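You operate a simulated robot arm through the tools that you are given. There is no shell and no other tool. Be economical: measure what you need, move in short steps, check, and stop when the job is done.

You run a simulated robot arm. Do the job below in one go: nothing can be reset, and whatever is moved stays where it is left.

## Task
Fetch the die with the smallest size on its label from the free end of the island top and set it on the white dish.

The check looks at the end state, three seconds after you hand in, the way a careful person would. Anything else that was tipped, shoved, dropped, spilled or broken makes it a failure.

## Robot
A 7-joint arm with a two-finger parallel gripper, fixed in place. Base frame: the origin is at the foot of the arm, x ahead of it, y to its left, z up; the work surface is at about z = 0. Readings come in cm, degrees, newtons and seconds.
With the tool pointing down near the work surface it reaches from about 24 to 62 cm from the base axis. Its first joint turns from -66.0 to 66.0 degrees. Payload 2.6 kg.
The tool frame sits at the grasp point between the pads (the TCP): z along the fingers, y along the line on which they close. The tips reach 3 cm beyond it. Largest opening 9.4 cm; finger width 2.8, thickness 1; the body of the gripper, 5 by 9.6 cm, starts 5.5 cm behind the TCP.
Orientation is that of the tool frame in the base frame, as a unit quaternion [x, y, z, w]. With the fingers straight down and closing along the base's y, the tool's x points along the base's -x, its y along +y and its z along -z.

## Interface
- The arm moves only by the tool play_rows. Its arguments are lists of equal length, an entry for each row: "xyz": the shift along the tool's x, y, z in units of 20 mm (1.0 is 20 mm), a list of three; "spin": the turn about the tool's z in units of 5 degrees (1.0 is 5 degrees). In form: {"xyz": [[dx, dy, dz], ...], "spin": [spin, ...]}. A call has 1 to 12 rows; each row shifts and turns the commanded pose from where the row before left it, along the tool's axes as they then stand. "grip" is the closure, from 0 (fully open) to 1 (shut), set as the call begins (left out, the last holds). A call with a number of a shift or a turn outside -1 to 1 is refused whole. A row lasts 0.2 s, in which the tool goes at most 5 cm and 8.6 degrees; a call with a longer step from one row to the next is refused whole, and so is a gripper value outside its range. Where a pose cannot be reached the arm comes as near as it can. A force on the tool above 40 N (or 10 N above the force at the start of the call, whichever is more), or a blocked arm, ends the call early, and 0.2 s more pass. Each finger travels about 7.2 cm/s and halts on what it meets, pressing with about 29 N; the grip force reading is that of the motor and also rises with nothing between the fingers. The clock runs only during rows and for 0.2 s after the last one: add rows that do not move to give the fingers time. The reply holds the time, the measured pose of the TCP, the force on the tool along the base axes, the opening and the grip force, in the units named above and with some noise, and new pictures: "show" is both (left out), scene, wrist or none.
- Cameras (640 x 400 px; columns grow to the right, rows downward): "scene" is fixed at [3.14, 42.91, 56.66]; the picture's right is [-0.78, -0.62, 0.00], its down [-0.38, 0.49, -0.79] and it looks along [0.49, -0.62, -0.62] (base axes); focal length 365 px, centre (320, 200). "wrist" rides on the gripper at [7.6, 1.4, -10.2] in the tool frame; the picture's right is [-0.18, 0.98, 0.00], its down [-0.75, -0.14, -0.64] and it looks along [-0.63, -0.12, 0.77] (tool axes); focal length 243 px, centre (320, 200). There is no depth. A picture from a camera that has moved, and an enlarged one, comes with that camera's place and axes in the base frame and with its lens. The place of the scene camera against the robot may be out by one fixed shift of up to 1.2 cm in any direction.
- close_up(camera, box): a new picture of the part [left, top, right, bottom] of that camera's present view, enlarged. The clock stands still meanwhile.
- sign_off(): hands the job in; it is judged then, once.

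Go step by step. Nothing tells you positions but the pictures and the camera data: compare them with the known pose of the tool, close in by small moves and look again before you grip or let go. The budget is 90 turns and 170 pictures, counting those below and the enlarged ones. Unless the task says otherwise, let go and move clear before handing in, and close with one line.

The tools are called after "Emit:" as a command line: name --argument value ..., lists and objects as JSON in quotes. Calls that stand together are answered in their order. play_rows: Moves the arm, as the interface text tells. Its arguments: {"type":"object","properties":{"xyz":{"type":"array"},"spin":{"type":"array"},"grip":{"type":"number"},"show":{"type":"string","enum":["both","scene","wrist","none"]}},"required":["xyz","spin"]} The other tools are called the same way: close_up (camera, box) takes an enlarged picture of a part of a camera's view; sign_off () hands the job in.

At the start:

```text
t: 0.0
tool_pos: [43.17, -7.63, 21.61]
ee_rot: [0.0, 1.0, 0.0, 0.0]
ft_force: [0.2, 0.5, -0.2]
width: 9.39
grip_force: 0.0
```

scene: 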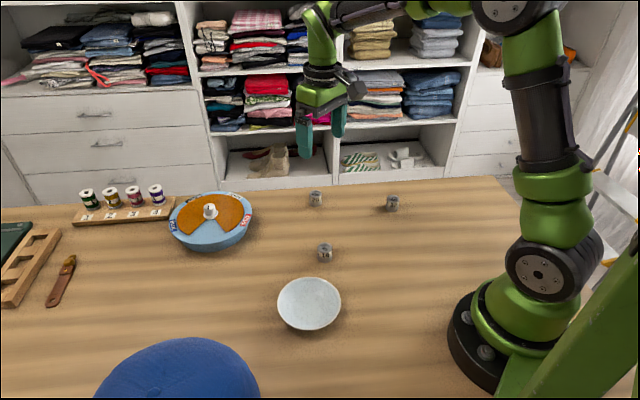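
wrist: 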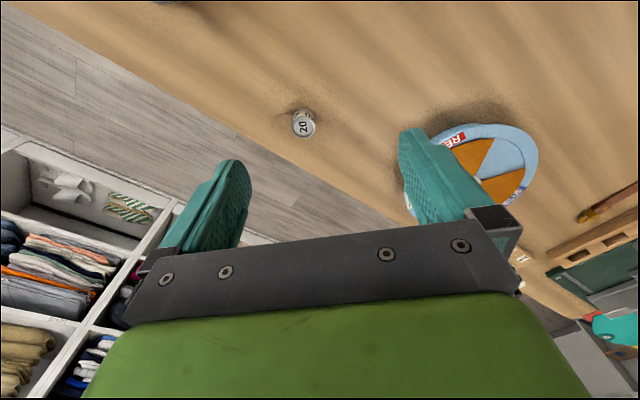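

I see three small dice-like cylinders near the end of the table, a white dish and a blue dial. I'll enlarge the scene to read the labels.

Emit:
close_up --camera "scene" --box '[290, 180, 350, 220]'

Emit:
close_up --camera "scene" --box '[365, 185, 425, 225]'

Emit:
close_up --camera "scene" --box '[295, 232, 355, 272]'

Emit:
close_up --camera "scene" --box '[60, 170, 270, 310]'

```text
10.00 times, centred on (320, 200) of scene
camera zoom: at [3.14, 42.91, 56.66], right [-0.78, -0.62, 0.0], down [-0.38, 0.49, -0.79], along [0.49, -0.62, -0.62], focal length 3654 px, centre (320, 200)
```

zoom: 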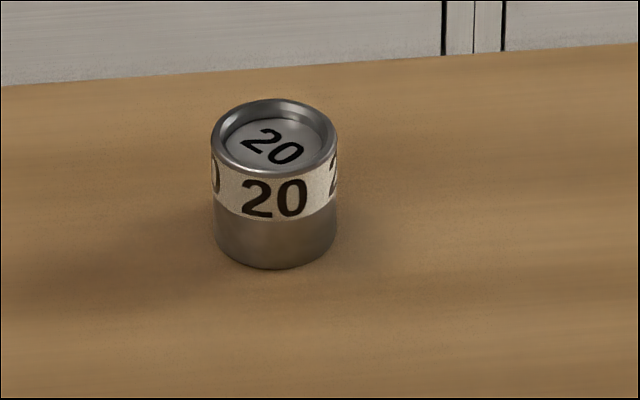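

```text
10.00 times, centred on (395, 205) of scene
camera zoom: at [3.14, 42.91, 56.66], right [-0.78, -0.62, 0.0], down [-0.38, 0.49, -0.79], along [0.49, -0.62, -0.62], focal length 3654 px, centre (-430, 150)
```

zoom: 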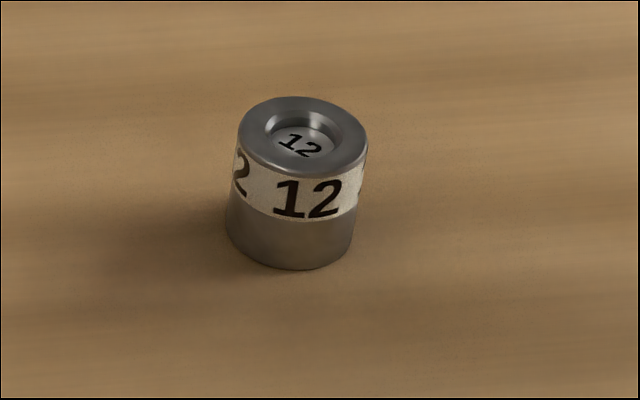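

```text
10.00 times, centred on (325, 252) of scene
camera zoom: at [3.14, 42.91, 56.66], right [-0.78, -0.62, 0.0], down [-0.38, 0.49, -0.79], along [0.49, -0.62, -0.62], focal length 3654 px, centre (270, -320)
```

zoom: 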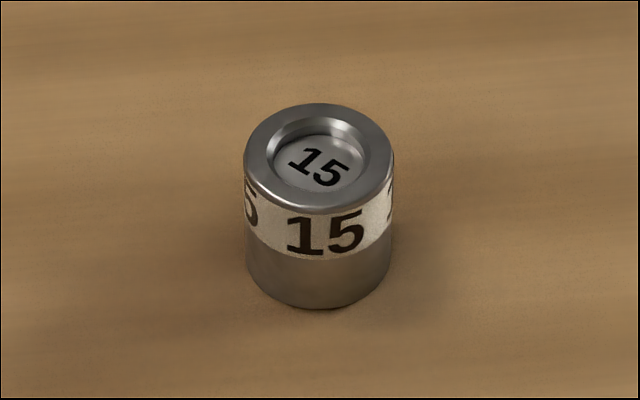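

```text
2.86 times, centred on (165, 240) of scene
camera zoom: at [3.14, 42.91, 56.66], right [-0.78, -0.62, 0.0], down [-0.38, 0.49, -0.79], along [0.49, -0.62, -0.62], focal length 1044 px, centre (763, 86)
```

zoom: 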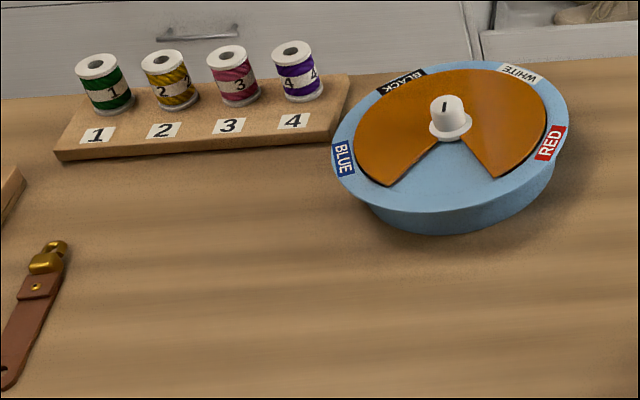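

The three dice are labelled 12, 15 and 20, so 12 is the target, at roughly (32, -22). The dish is near (30, 12). I'll move above the 12 die and look.

Emit:
play_rows --xyz '[[0.69, -0.9, 0.3], [0.69, -0.9, 0.3], [0.69, -0.9, 0.3], [0.69, -0.9, 0.3], [0.69, -0.9, 0.3], [0.69, -0.9, 0.3], [0.69, -0.9, 0.3], [0.69, -0.9, 0.3], [0, 0, 0], [0, 0, 0]]' --spin '[0, 0, 0, 0, 0, 0, 0, 0, 0, 0]' --grip 0

```text
t: 2.2
tool_pos: [32.0, -22.16, 16.79]
ee_rot: [0.0, 1.0, 0.0, 0.0]
ft_force: [0.2, -0.1, 0.1]
width: 9.39
grip_force: 0.0
camera wrist: at [24.29, -20.77, 27.13], right [0.18, 0.98, 0.0], down [0.75, -0.14, 0.64], along [0.63, -0.12, -0.77], focal length 243 px, centre (320, 200)
```

scene: 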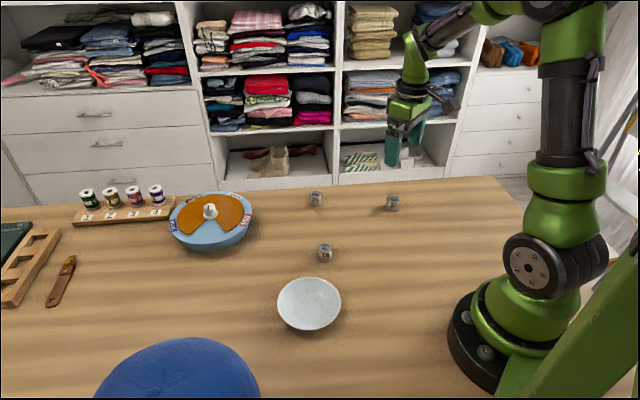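
wrist: 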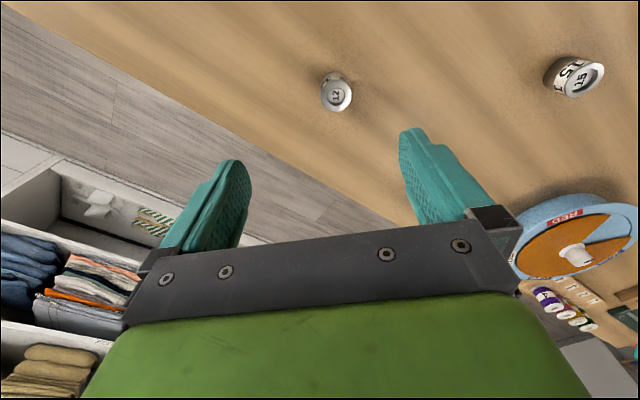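

Emit:
close_up --camera "wrist" --box '[288, 60, 384, 120]'

Emit:
close_up --camera "scene" --box '[264, 260, 360, 320]'

```text
6.67 times, centred on (336, 90) of wrist
camera zoom: at [24.29, -20.77, 27.13], right [0.18, 0.98, 0.0], down [0.75, -0.14, 0.64], along [0.63, -0.12, -0.77], focal length 1618 px, centre (213, 933)
```

zoom: 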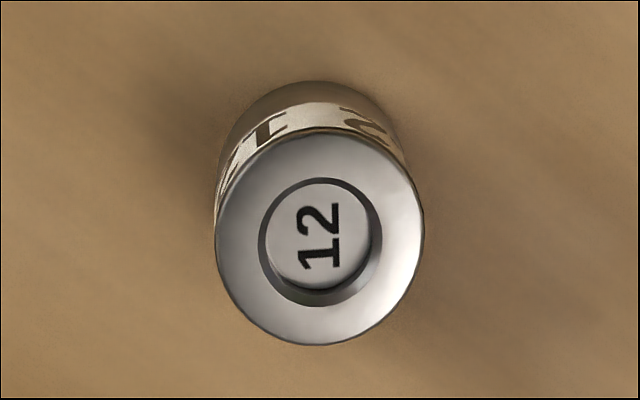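

```text
6.67 times, centred on (312, 290) of scene
camera zoom: at [3.14, 42.91, 56.66], right [-0.78, -0.62, 0.0], down [-0.38, 0.49, -0.79], along [0.49, -0.62, -0.62], focal length 2436 px, centre (373, -400)
```

zoom: 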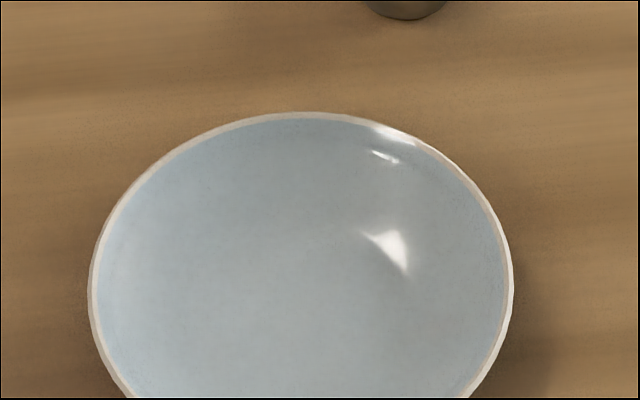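

The 12 die's top is at about (31.7, -20.7), with height and diameter both near 3 cm. I'll centre over it and descend partway.

Emit:
play_rows --xyz '[[0.16, 0.75, 0], [0, 0, 0.9], [0, 0, 0.9], [0, 0, 0.9], [0, 0, 0.9], [0, 0, 0.6], [0, 0, 0], [0, 0, 0]]' --spin '[0, 0, 0, 0, 0, 0, 0, 0]'

```text
t: 4.0
tool_pos: [31.75, -20.5, 8.44]
ee_rot: [0.0, 1.0, 0.001, 0.001]
ft_force: [-0.5, -0.5, -0.5]
width: 9.4
grip_force: 0.0
camera wrist: at [23.98, -19.31, 18.66], right [0.18, 0.98, 0.0], down [0.75, -0.14, 0.64], along [0.63, -0.12, -0.77], focal length 243 px, centre (320, 200)
```

scene: 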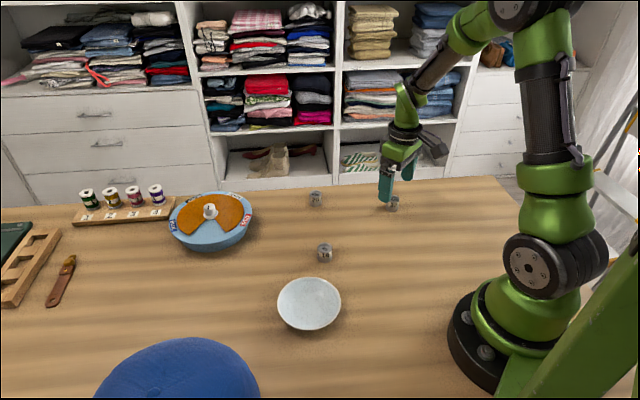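
wrist: 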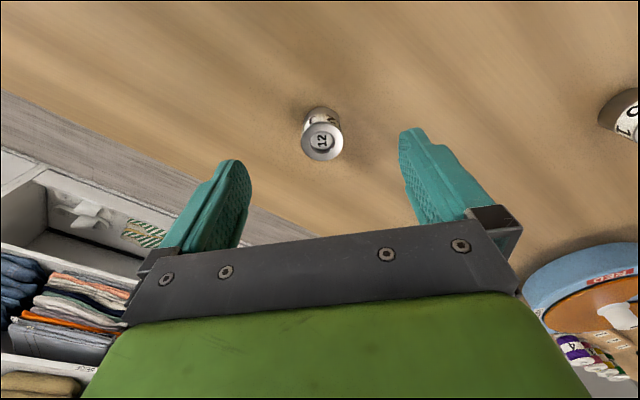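

The die is confirmed at about (31.6, -20.6), centred between the fingers. I'll descend to grip its upper part and close.

Emit:
play_rows --xyz '[[0.05, 0, 0.6], [0, 0, 0.6], [0, 0, 0.6], [0, 0, 0.3], [0, 0, 0]]' --spin '[0, 0, 0, 0, 0]'

Emit:
play_rows --xyz '[[0, 0, 0], [0, 0, 0], [0, 0, 0], [0, 0, 0], [0, 0, 0], [0, 0, 0]]' --spin '[0, 0, 0, 0, 0, 0]' --grip 1

```text
t: 5.2
tool_pos: [31.79, -20.64, 4.09]
ee_rot: [-0.001, 1.0, -0.001, -0.001]
ft_force: [-0.6, -0.1, -0.1]
width: 9.39
grip_force: 0.1
camera wrist: at [23.97, -19.27, 14.43], right [0.18, 0.98, 0.0], down [0.75, -0.14, 0.64], along [0.63, -0.12, -0.77], focal length 243 px, centre (320, 200)
```

scene: 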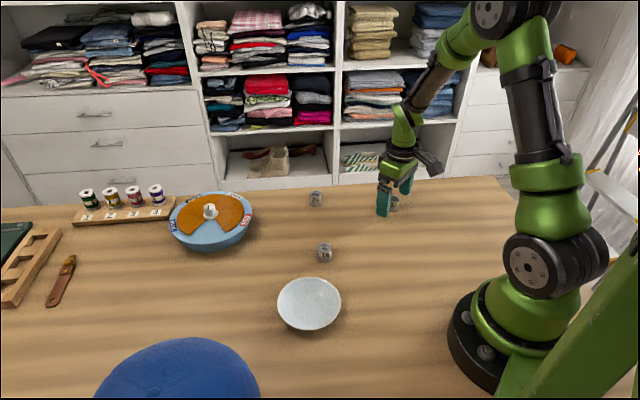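
wrist: 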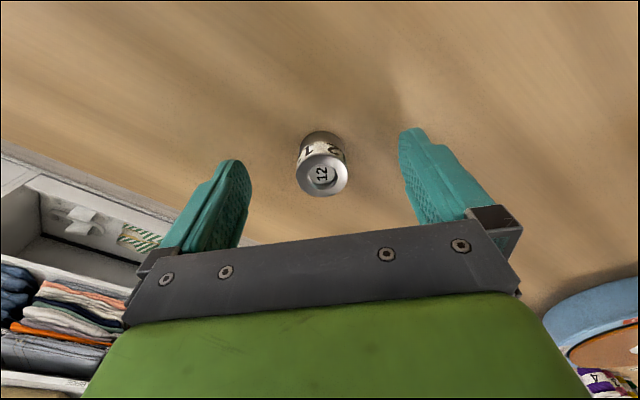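

```text
t: 6.6
tool_pos: [31.67, -20.59, 4.19]
ee_rot: [0.0, 1.0, 0.0, -0.001]
ft_force: [0.2, 0.9, -0.2]
width: 2.89
grip_force: 28.9
camera wrist: at [23.98, -19.27, 14.45], right [0.18, 0.98, 0.0], down [0.75, -0.14, 0.64], along [0.63, -0.12, -0.77], focal length 243 px, centre (320, 200)
```

scene: 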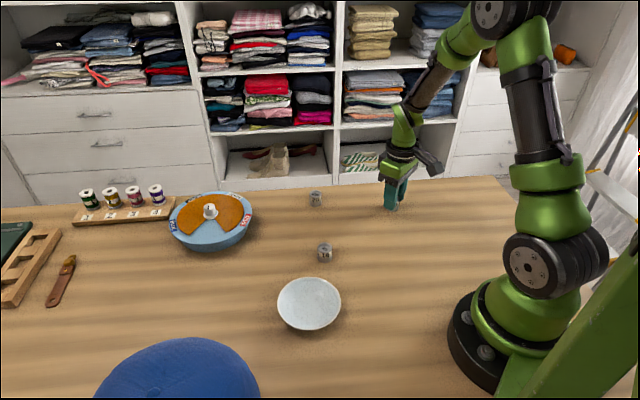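
wrist: 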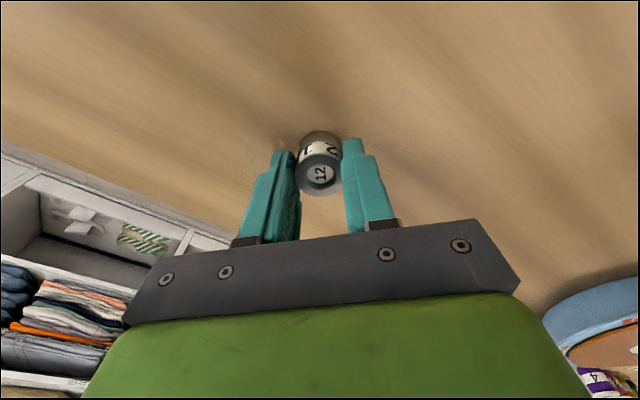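

The die is gripped (2.9 cm opening). I'll lift it clear.

Emit:
play_rows --xyz '[[0, 0, -0.5], [0, 0, -0.9], [0, 0, -0.9], [0, 0, -0.9], [0, 0, -0.9], [0, 0, -0.9], [0, 0.5, 0], [0, 0.9, 0], [0, 1, 0], [0, 1, 0], [0, 0.6, 0], [0, 0, 0]]' --spin '[0, 0, 0, 0, 0, 0, 0, 0, 0, 0, 0, 0]'

Emit:
play_rows --xyz '[[0, 0.5, 0], [0, 0.9, 0], [0, 1, 0], [0, 1, 0], [0, 1, 0], [0, 1, 0], [0, 1, 0], [0, 1, 0], [0, 1, 0], [0, 0.6, 0], [0, 0, 0]]' --spin '[0, 0, 0, 0, 0, 0, 0, 0, 0, 0, 0]'

```text
t: 9.2
tool_pos: [31.63, -12.5, 14.33]
ee_rot: [0.001, 1.0, 0.0, -0.001]
ft_force: [0.8, 0.8, -2.1]
width: 2.88
grip_force: 29.4
camera wrist: at [23.86, -11.2, 24.51], right [0.18, 0.98, 0.0], down [0.75, -0.14, 0.64], along [0.63, -0.12, -0.77], focal length 243 px, centre (320, 200)
```

scene: 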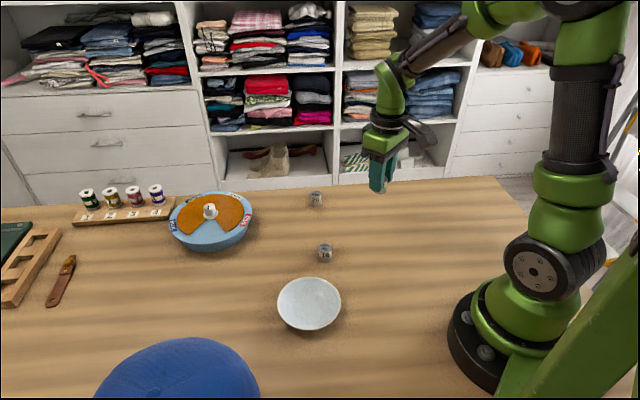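
wrist: 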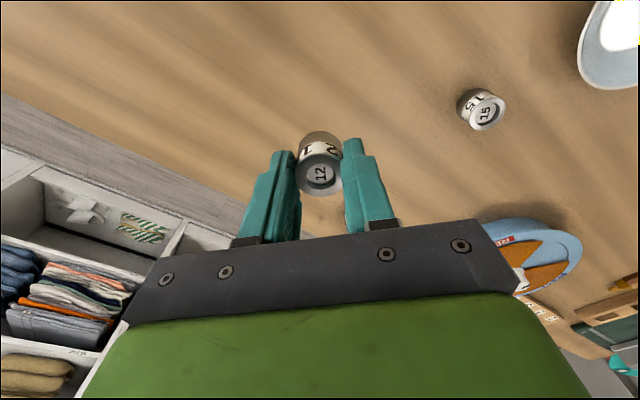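

```text
t: 11.6
tool_pos: [31.68, 5.33, 14.23]
ee_rot: [0.0, 1.0, 0.0, 0.0]
ft_force: [-0.5, -0.1, -1.8]
width: 2.89
grip_force: 29.0
camera wrist: at [23.87, 6.71, 24.46], right [0.18, 0.98, 0.0], down [0.75, -0.14, 0.64], along [0.63, -0.12, -0.77], focal length 243 px, centre (320, 200)
```

scene: 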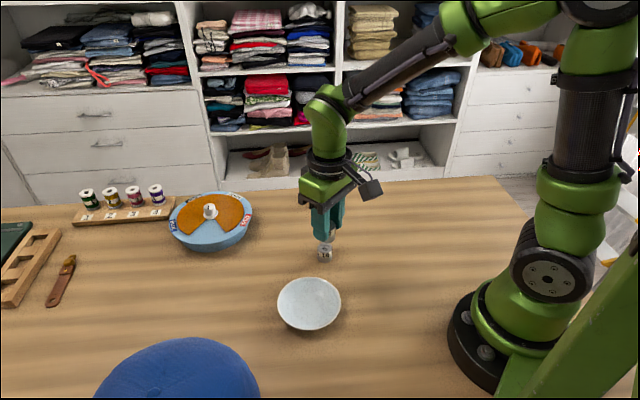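
wrist: 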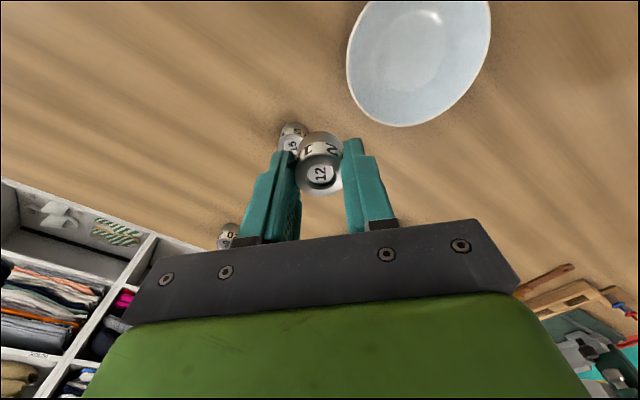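

The dish centre comes out at about (29.2, 13.8). I'll move over it, staying high, and look again.

Emit:
play_rows --xyz '[[0.24, 0.6, 0], [0.24, 0.9, 0], [0.24, 0.9, 0], [0.24, 0.9, 0], [0.24, 0.9, 0], [0, 0, 0], [0, 0, 0]]' --spin '[0, 0, 0, 0, 0, 0, 0]'

```text
t: 13.2
tool_pos: [29.16, 13.82, 14.27]
ee_rot: [0.0, 1.0, 0.0, -0.001]
ft_force: [0.6, 0.6, -0.7]
width: 2.88
grip_force: 29.5
camera wrist: at [21.54, 15.22, 24.52], right [0.18, 0.98, 0.0], down [0.75, -0.14, 0.64], along [0.63, -0.12, -0.77], focal length 243 px, centre (320, 200)
```

scene: 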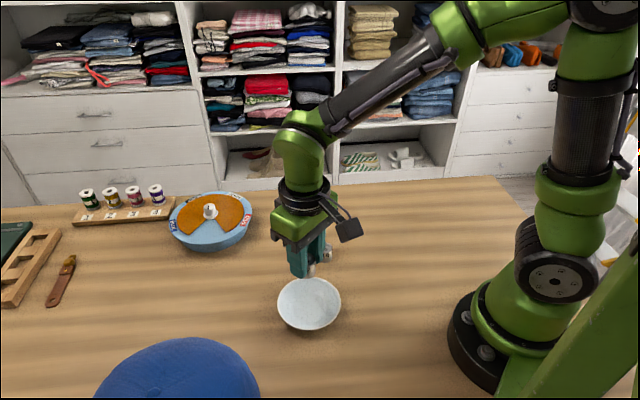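
wrist: 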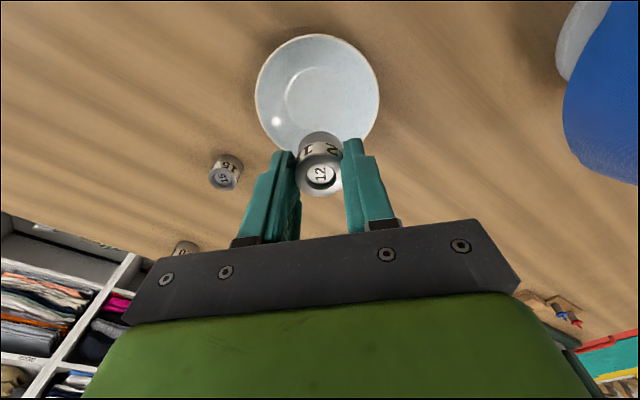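

Emit:
close_up --camera "wrist" --box '[208, 20, 432, 160]'

Emit:
close_up --camera "scene" --box '[240, 240, 400, 340]'

```text
2.86 times, centred on (320, 90) of wrist
camera zoom: at [21.54, 15.22, 24.52], right [0.18, 0.98, 0.0], down [0.75, -0.14, 0.64], along [0.63, -0.12, -0.77], focal length 693 px, centre (320, 514)
```

zoom: 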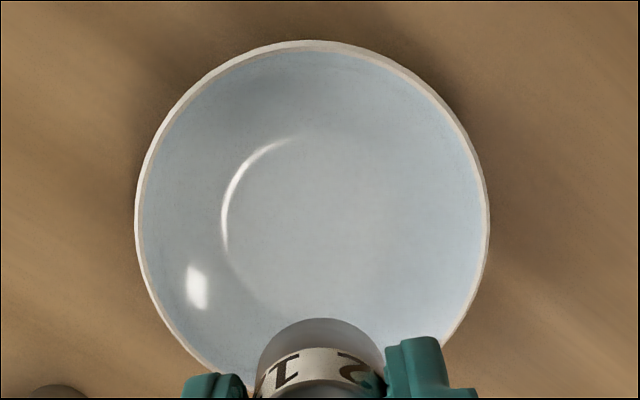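

```text
4.00 times, centred on (320, 290) of scene
camera zoom: at [3.14, 42.91, 56.66], right [-0.78, -0.62, 0.0], down [-0.38, 0.49, -0.79], along [0.49, -0.62, -0.62], focal length 1462 px, centre (320, -160)
```

zoom: 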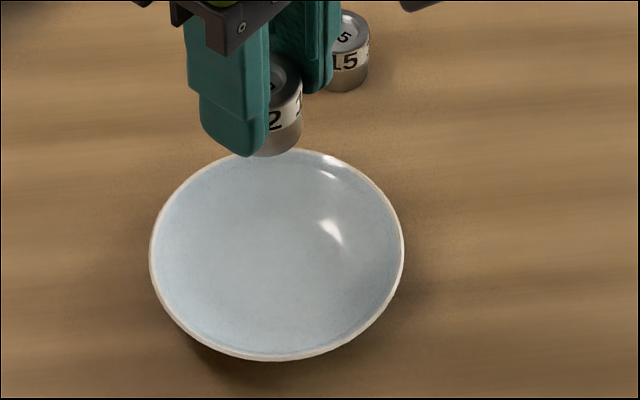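

The dish centre is at about (28.4, 13.8). I'll shift there and descend to just above the dish floor.

Emit:
play_rows --xyz '[[0.38, 0, 0], [0, 0, 0], [0, 0, 0.6], [0, 0, 0.8], [0, 0, 0.8], [0, 0, 0.7], [0, 0, 0.5], [0, 0, 0.3], [0, 0, 0], [0, 0, 0]]' --spin '[0, 0, 0, 0, 0, 0, 0, 0, 0, 0]'

Emit:
close_up --camera "scene" --box '[240, 240, 400, 340]'

Emit:
close_up --camera "wrist" --box '[160, 50, 480, 250]'

```text
t: 15.4
tool_pos: [28.47, 13.83, 6.79]
ee_rot: [0.0, 1.0, 0.0, 0.0]
ft_force: [0.4, -0.5, -2.4]
width: 2.9
grip_force: 28.7
camera wrist: at [20.75, 15.18, 17.09], right [0.18, 0.98, 0.0], down [0.75, -0.14, 0.64], along [0.63, -0.12, -0.77], focal length 243 px, centre (320, 200)
```

scene: 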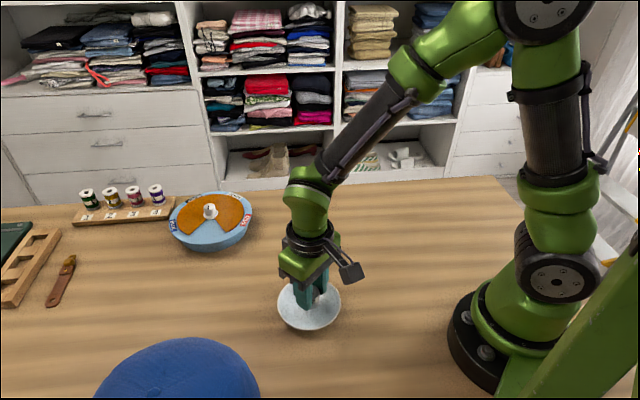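
wrist: 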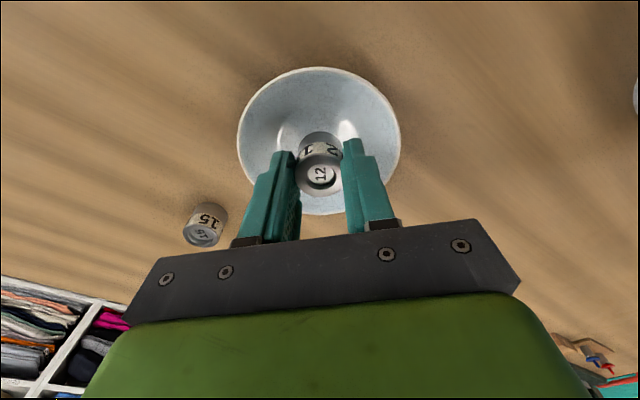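

```text
4.00 times, centred on (320, 290) of scene
camera zoom: at [3.14, 42.91, 56.66], right [-0.78, -0.62, 0.0], down [-0.38, 0.49, -0.79], along [0.49, -0.62, -0.62], focal length 1462 px, centre (320, -160)
```

zoom: 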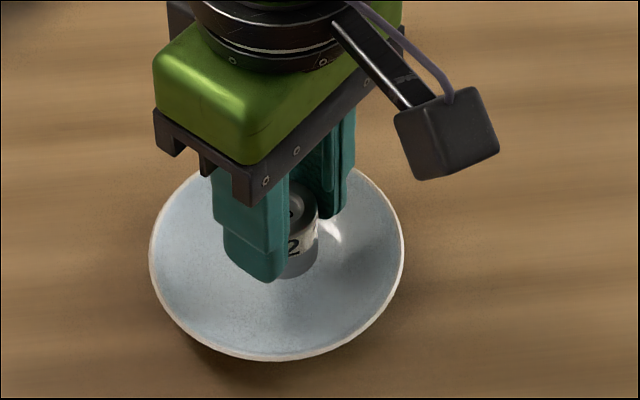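

```text
2.00 times, centred on (320, 150) of wrist
camera zoom: at [20.75, 15.18, 17.09], right [0.18, 0.98, 0.0], down [0.75, -0.14, 0.64], along [0.63, -0.12, -0.77], focal length 485 px, centre (320, 300)
```

zoom: 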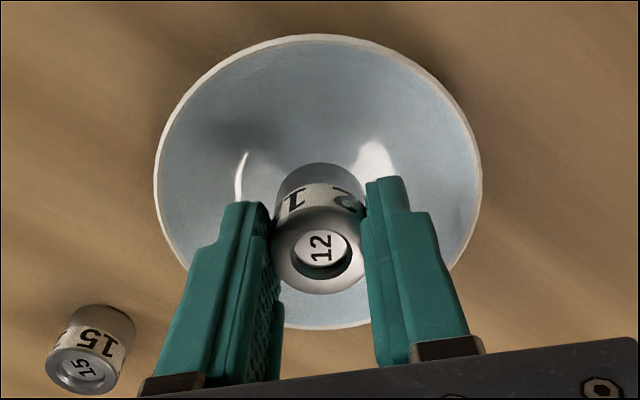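

The die is nearly central in the dish. I'll make a small correction and lower gently.

Emit:
play_rows --xyz '[[0.12, -0.03, 0.2], [0, 0, 0.2], [0, 0, 0.15], [0, 0, 0.1], [0, 0, 0], [0, 0, 0]]' --spin '[0, 0, 0, 0, 0, 0]' --show "none"

Emit:
play_rows --xyz '[[0, 0, 0.1], [0, 0, 0], [0, 0, 0]]' --spin '[0, 0, 0]'

Emit:
close_up --camera "scene" --box '[264, 260, 360, 320]'

```text
t: 16.8
tool_pos: [28.22, 13.82, 5.56]
ee_rot: [0.0, 1.0, 0.001, 0.0]
ft_force: [-0.7, -0.1, -1.5]
width: 2.89
grip_force: 28.8
```

```text
t: 17.6
tool_pos: [28.19, 13.82, 5.42]
ee_rot: [0.0, 1.0, -0.001, 0.0]
ft_force: [-0.7, -0.5, -2.3]
width: 2.9
grip_force: 29.2
camera wrist: at [20.5, 15.14, 15.6], right [0.18, 0.98, 0.0], down [0.75, -0.14, 0.64], along [0.63, -0.12, -0.77], focal length 243 px, centre (320, 200)
```

scene: 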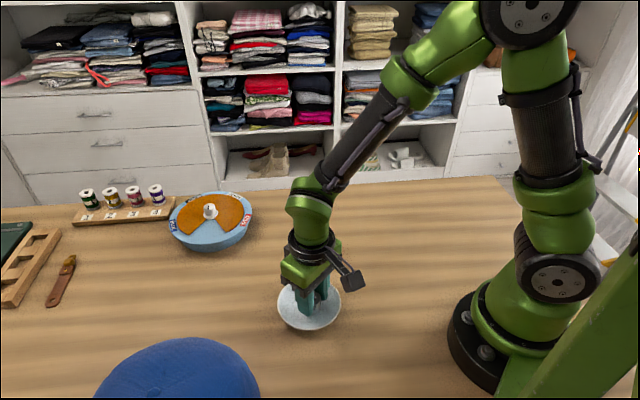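
wrist: 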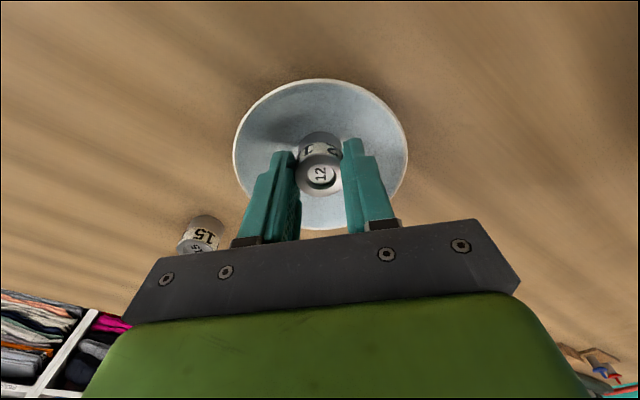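

```text
6.67 times, centred on (312, 290) of scene
camera zoom: at [3.14, 42.91, 56.66], right [-0.78, -0.62, 0.0], down [-0.38, 0.49, -0.79], along [0.49, -0.62, -0.62], focal length 2436 px, centre (373, -400)
```

zoom: 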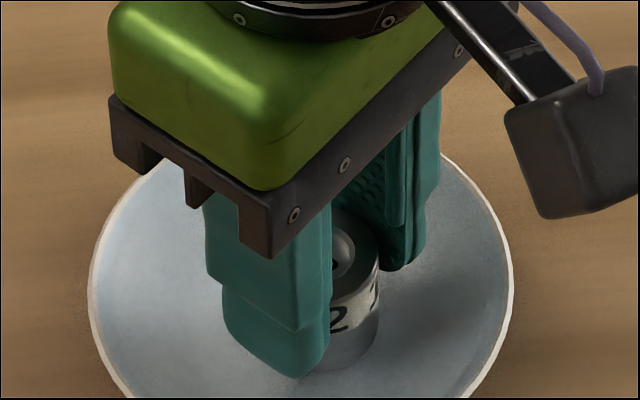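

No contact yet: the die's underside is at about 1.2 cm. I'll lower in 1 mm steps while watching the force.

Emit:
play_rows --xyz '[[0, 0, 0.1], [0, 0, 0], [0, 0, 0]]' --spin '[0, 0, 0]' --show "none"

Emit:
play_rows --xyz '[[0, 0, 0.05], [0, 0, 0], [0, 0, 0]]' --spin '[0, 0, 0]' --show "none"

```text
t: 18.4
tool_pos: [28.14, 13.86, 5.2]
ee_rot: [0.0, 1.0, 0.0, 0.0]
ft_force: [0.1, 0.3, -1.2]
width: 2.92
grip_force: 28.9
```

```text
t: 19.2
tool_pos: [28.22, 13.75, 4.94]
ee_rot: [0.0, 1.0, 0.0, 0.0]
ft_force: [-0.1, -0.2, -1.8]
width: 2.9
grip_force: 29.5
```

Emit:
play_rows --xyz '[[0, 0, 0.05], [0, 0, 0], [0, 0, 0]]' --spin '[0, 0, 0]' --show "none"

Emit:
play_rows --xyz '[[0, 0, 0.05], [0, 0, 0], [0, 0, 0]]' --spin '[0, 0, 0]'

Emit:
close_up --camera "scene" --box '[264, 260, 360, 320]'

```text
t: 20.0
tool_pos: [28.23, 13.88, 4.95]
ee_rot: [0.001, 1.0, 0.0, 0.0]
ft_force: [0.1, 0.1, -1.4]
width: 2.9
grip_force: 29.1
```

```text
t: 20.8
tool_pos: [28.2, 13.84, 4.78]
ee_rot: [0.0, 1.0, 0.0, 0.0]
ft_force: [-0.9, -1.1, -0.7]
width: 2.88
grip_force: 29.3
camera wrist: at [20.52, 15.12, 15.07], right [0.18, 0.98, 0.0], down [0.75, -0.14, 0.64], along [0.63, -0.12, -0.77], focal length 243 px, centre (320, 200)
```

scene: 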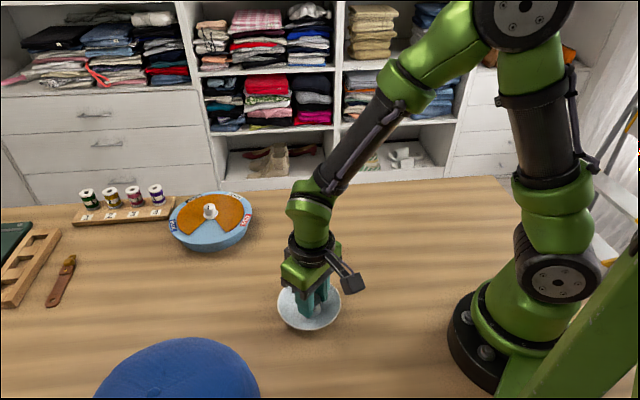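
wrist: 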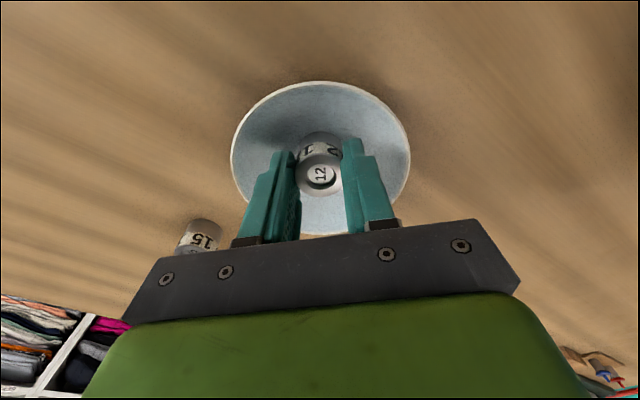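

```text
6.67 times, centred on (312, 290) of scene
camera zoom: at [3.14, 42.91, 56.66], right [-0.78, -0.62, 0.0], down [-0.38, 0.49, -0.79], along [0.49, -0.62, -0.62], focal length 2436 px, centre (373, -400)
```

zoom: 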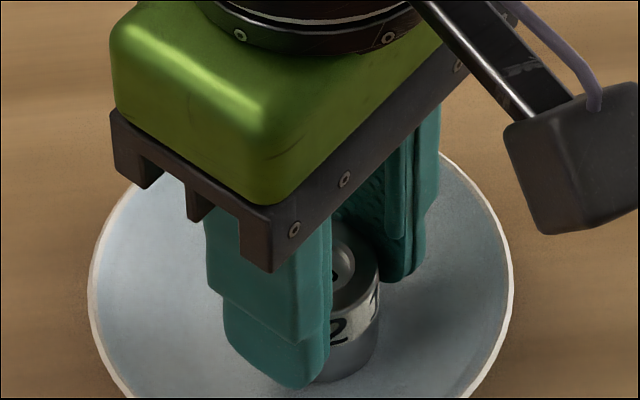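

Still no contact (force about -1 N). I'll go on lowering in 1 mm steps.

Emit:
play_rows --xyz '[[0, 0, 0.05], [0, 0, 0], [0, 0, 0]]' --spin '[0, 0, 0]' --show "none"

```text
t: 21.6
tool_pos: [28.22, 13.77, 4.63]
ee_rot: [0.001, 1.0, 0.0, 0.0]
ft_force: [0.0, -0.8, -1.4]
width: 2.88
grip_force: 29.4
```

Emit:
play_rows --xyz '[[0, 0, 0.05], [0, 0, 0], [0, 0, 0]]' --spin '[0, 0, 0]' --show "none"

```text
t: 22.4
tool_pos: [28.12, 13.79, 4.72]
ee_rot: [0.0, 1.0, 0.0, 0.001]
ft_force: [-4.5, -2.3, 18.6]
width: 2.9
grip_force: 28.9
```

The force jumped to 19 N, so the die is touching the dish floor. I'll ease off slightly and open partway.

Emit:
play_rows --xyz '[[0, 0, -0.04], [0, 0, 0], [0, 0, 0]]' --spin '[0, 0, 0]' --show "none"

Emit:
play_rows --xyz '[[0, 0, 0], [0, 0, 0], [0, 0, 0], [0, 0, 0]]' --spin '[0, 0, 0, 0]' --grip 0.54

Emit:
close_up --camera "wrist" --box '[160, 50, 480, 250]'

```text
t: 23.2
tool_pos: [28.14, 13.71, 4.76]
ee_rot: [0.0, 1.0, 0.0, 0.0]
ft_force: [0.7, 0.9, 2.1]
width: 2.88
grip_force: 29.3
```

```text
t: 24.2
tool_pos: [28.12, 13.76, 4.71]
ee_rot: [0.0, 1.0, 0.0, 0.0]
ft_force: [-0.2, -0.1, 0.4]
width: 4.34
grip_force: 0.1
camera wrist: at [20.5, 15.1, 14.94], right [0.18, 0.98, 0.0], down [0.75, -0.14, 0.64], along [0.63, -0.12, -0.77], focal length 243 px, centre (320, 200)
```

scene: 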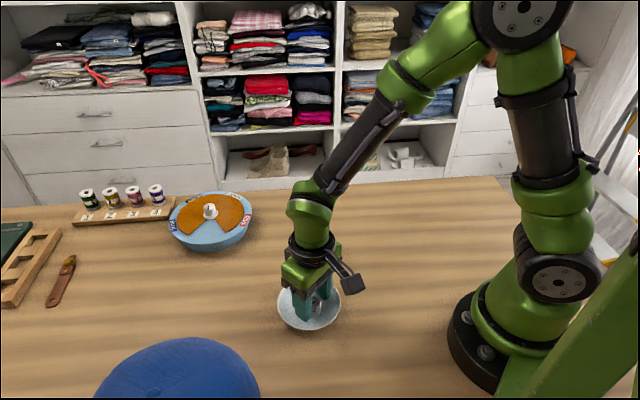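
wrist: 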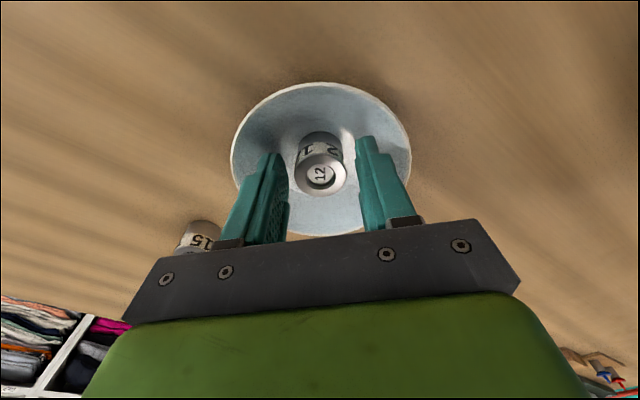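

```text
2.00 times, centred on (320, 150) of wrist
camera zoom: at [20.5, 15.1, 14.94], right [0.18, 0.98, 0.0], down [0.75, -0.14, 0.64], along [0.63, -0.12, -0.77], focal length 485 px, centre (320, 300)
```

zoom: 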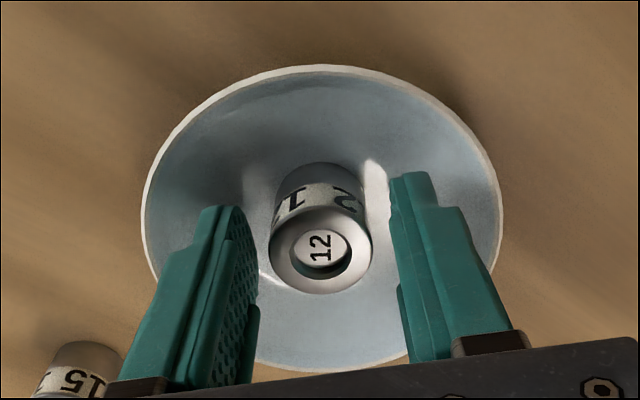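

The die stands free in the dish with clear gaps on both sides. I'll raise straight up and check.

Emit:
play_rows --xyz '[[0, 0, -0.3], [0, 0, -0.6], [0, 0, -0.9], [0, 0, -0.9], [0, 0, -0.9], [0, 0, -0.9], [0, 0, -0.9], [0, 0, 0], [0, 0, 0]]' --spin '[0, 0, 0, 0, 0, 0, 0, 0, 0]'

Emit:
close_up --camera "scene" --box '[240, 240, 400, 340]'

```text
t: 26.2
tool_pos: [28.23, 13.79, 15.51]
ee_rot: [-0.001, 1.0, 0.0, 0.0]
ft_force: [-0.4, 0.5, -0.7]
width: 4.32
grip_force: 0.1
camera wrist: at [20.43, 15.08, 25.81], right [0.18, 0.98, 0.0], down [0.75, -0.14, 0.64], along [0.63, -0.12, -0.77], focal length 243 px, centre (320, 200)
```

scene: 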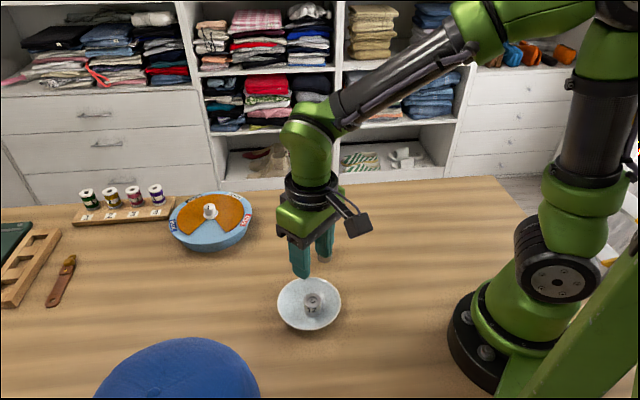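
wrist: 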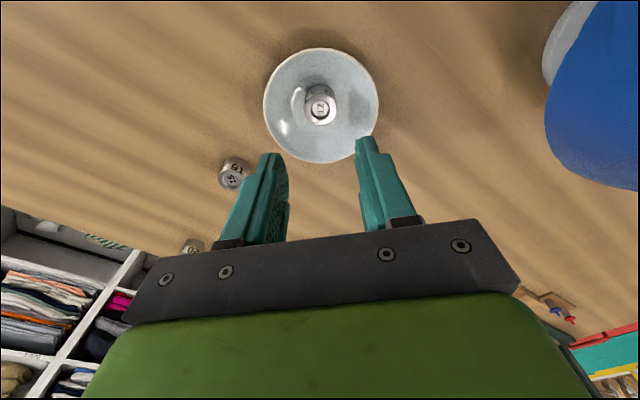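

```text
4.00 times, centred on (320, 290) of scene
camera zoom: at [3.14, 42.91, 56.66], right [-0.78, -0.62, 0.0], down [-0.38, 0.49, -0.79], along [0.49, -0.62, -0.62], focal length 1462 px, centre (320, -160)
```

zoom: 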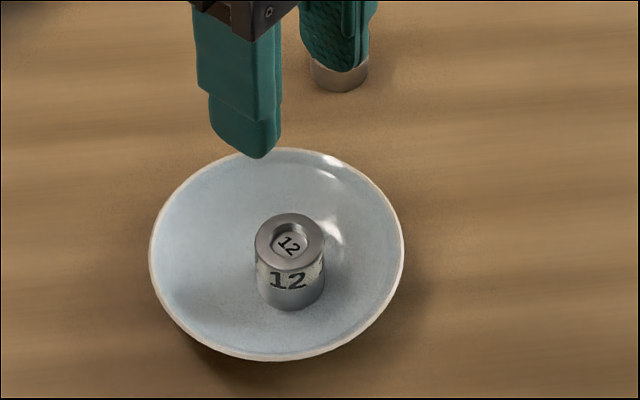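

The 12 die stands upright in the dish, the arm is clear and nothing else has moved, so I'm handing in.

Emit:
sign_off

```text
The job is handed in.
```

The die labelled 12, the smallest of the three (12, 15 and 20), is standing upright near the centre of the white dish. The last pictures showed nothing else disturbed.
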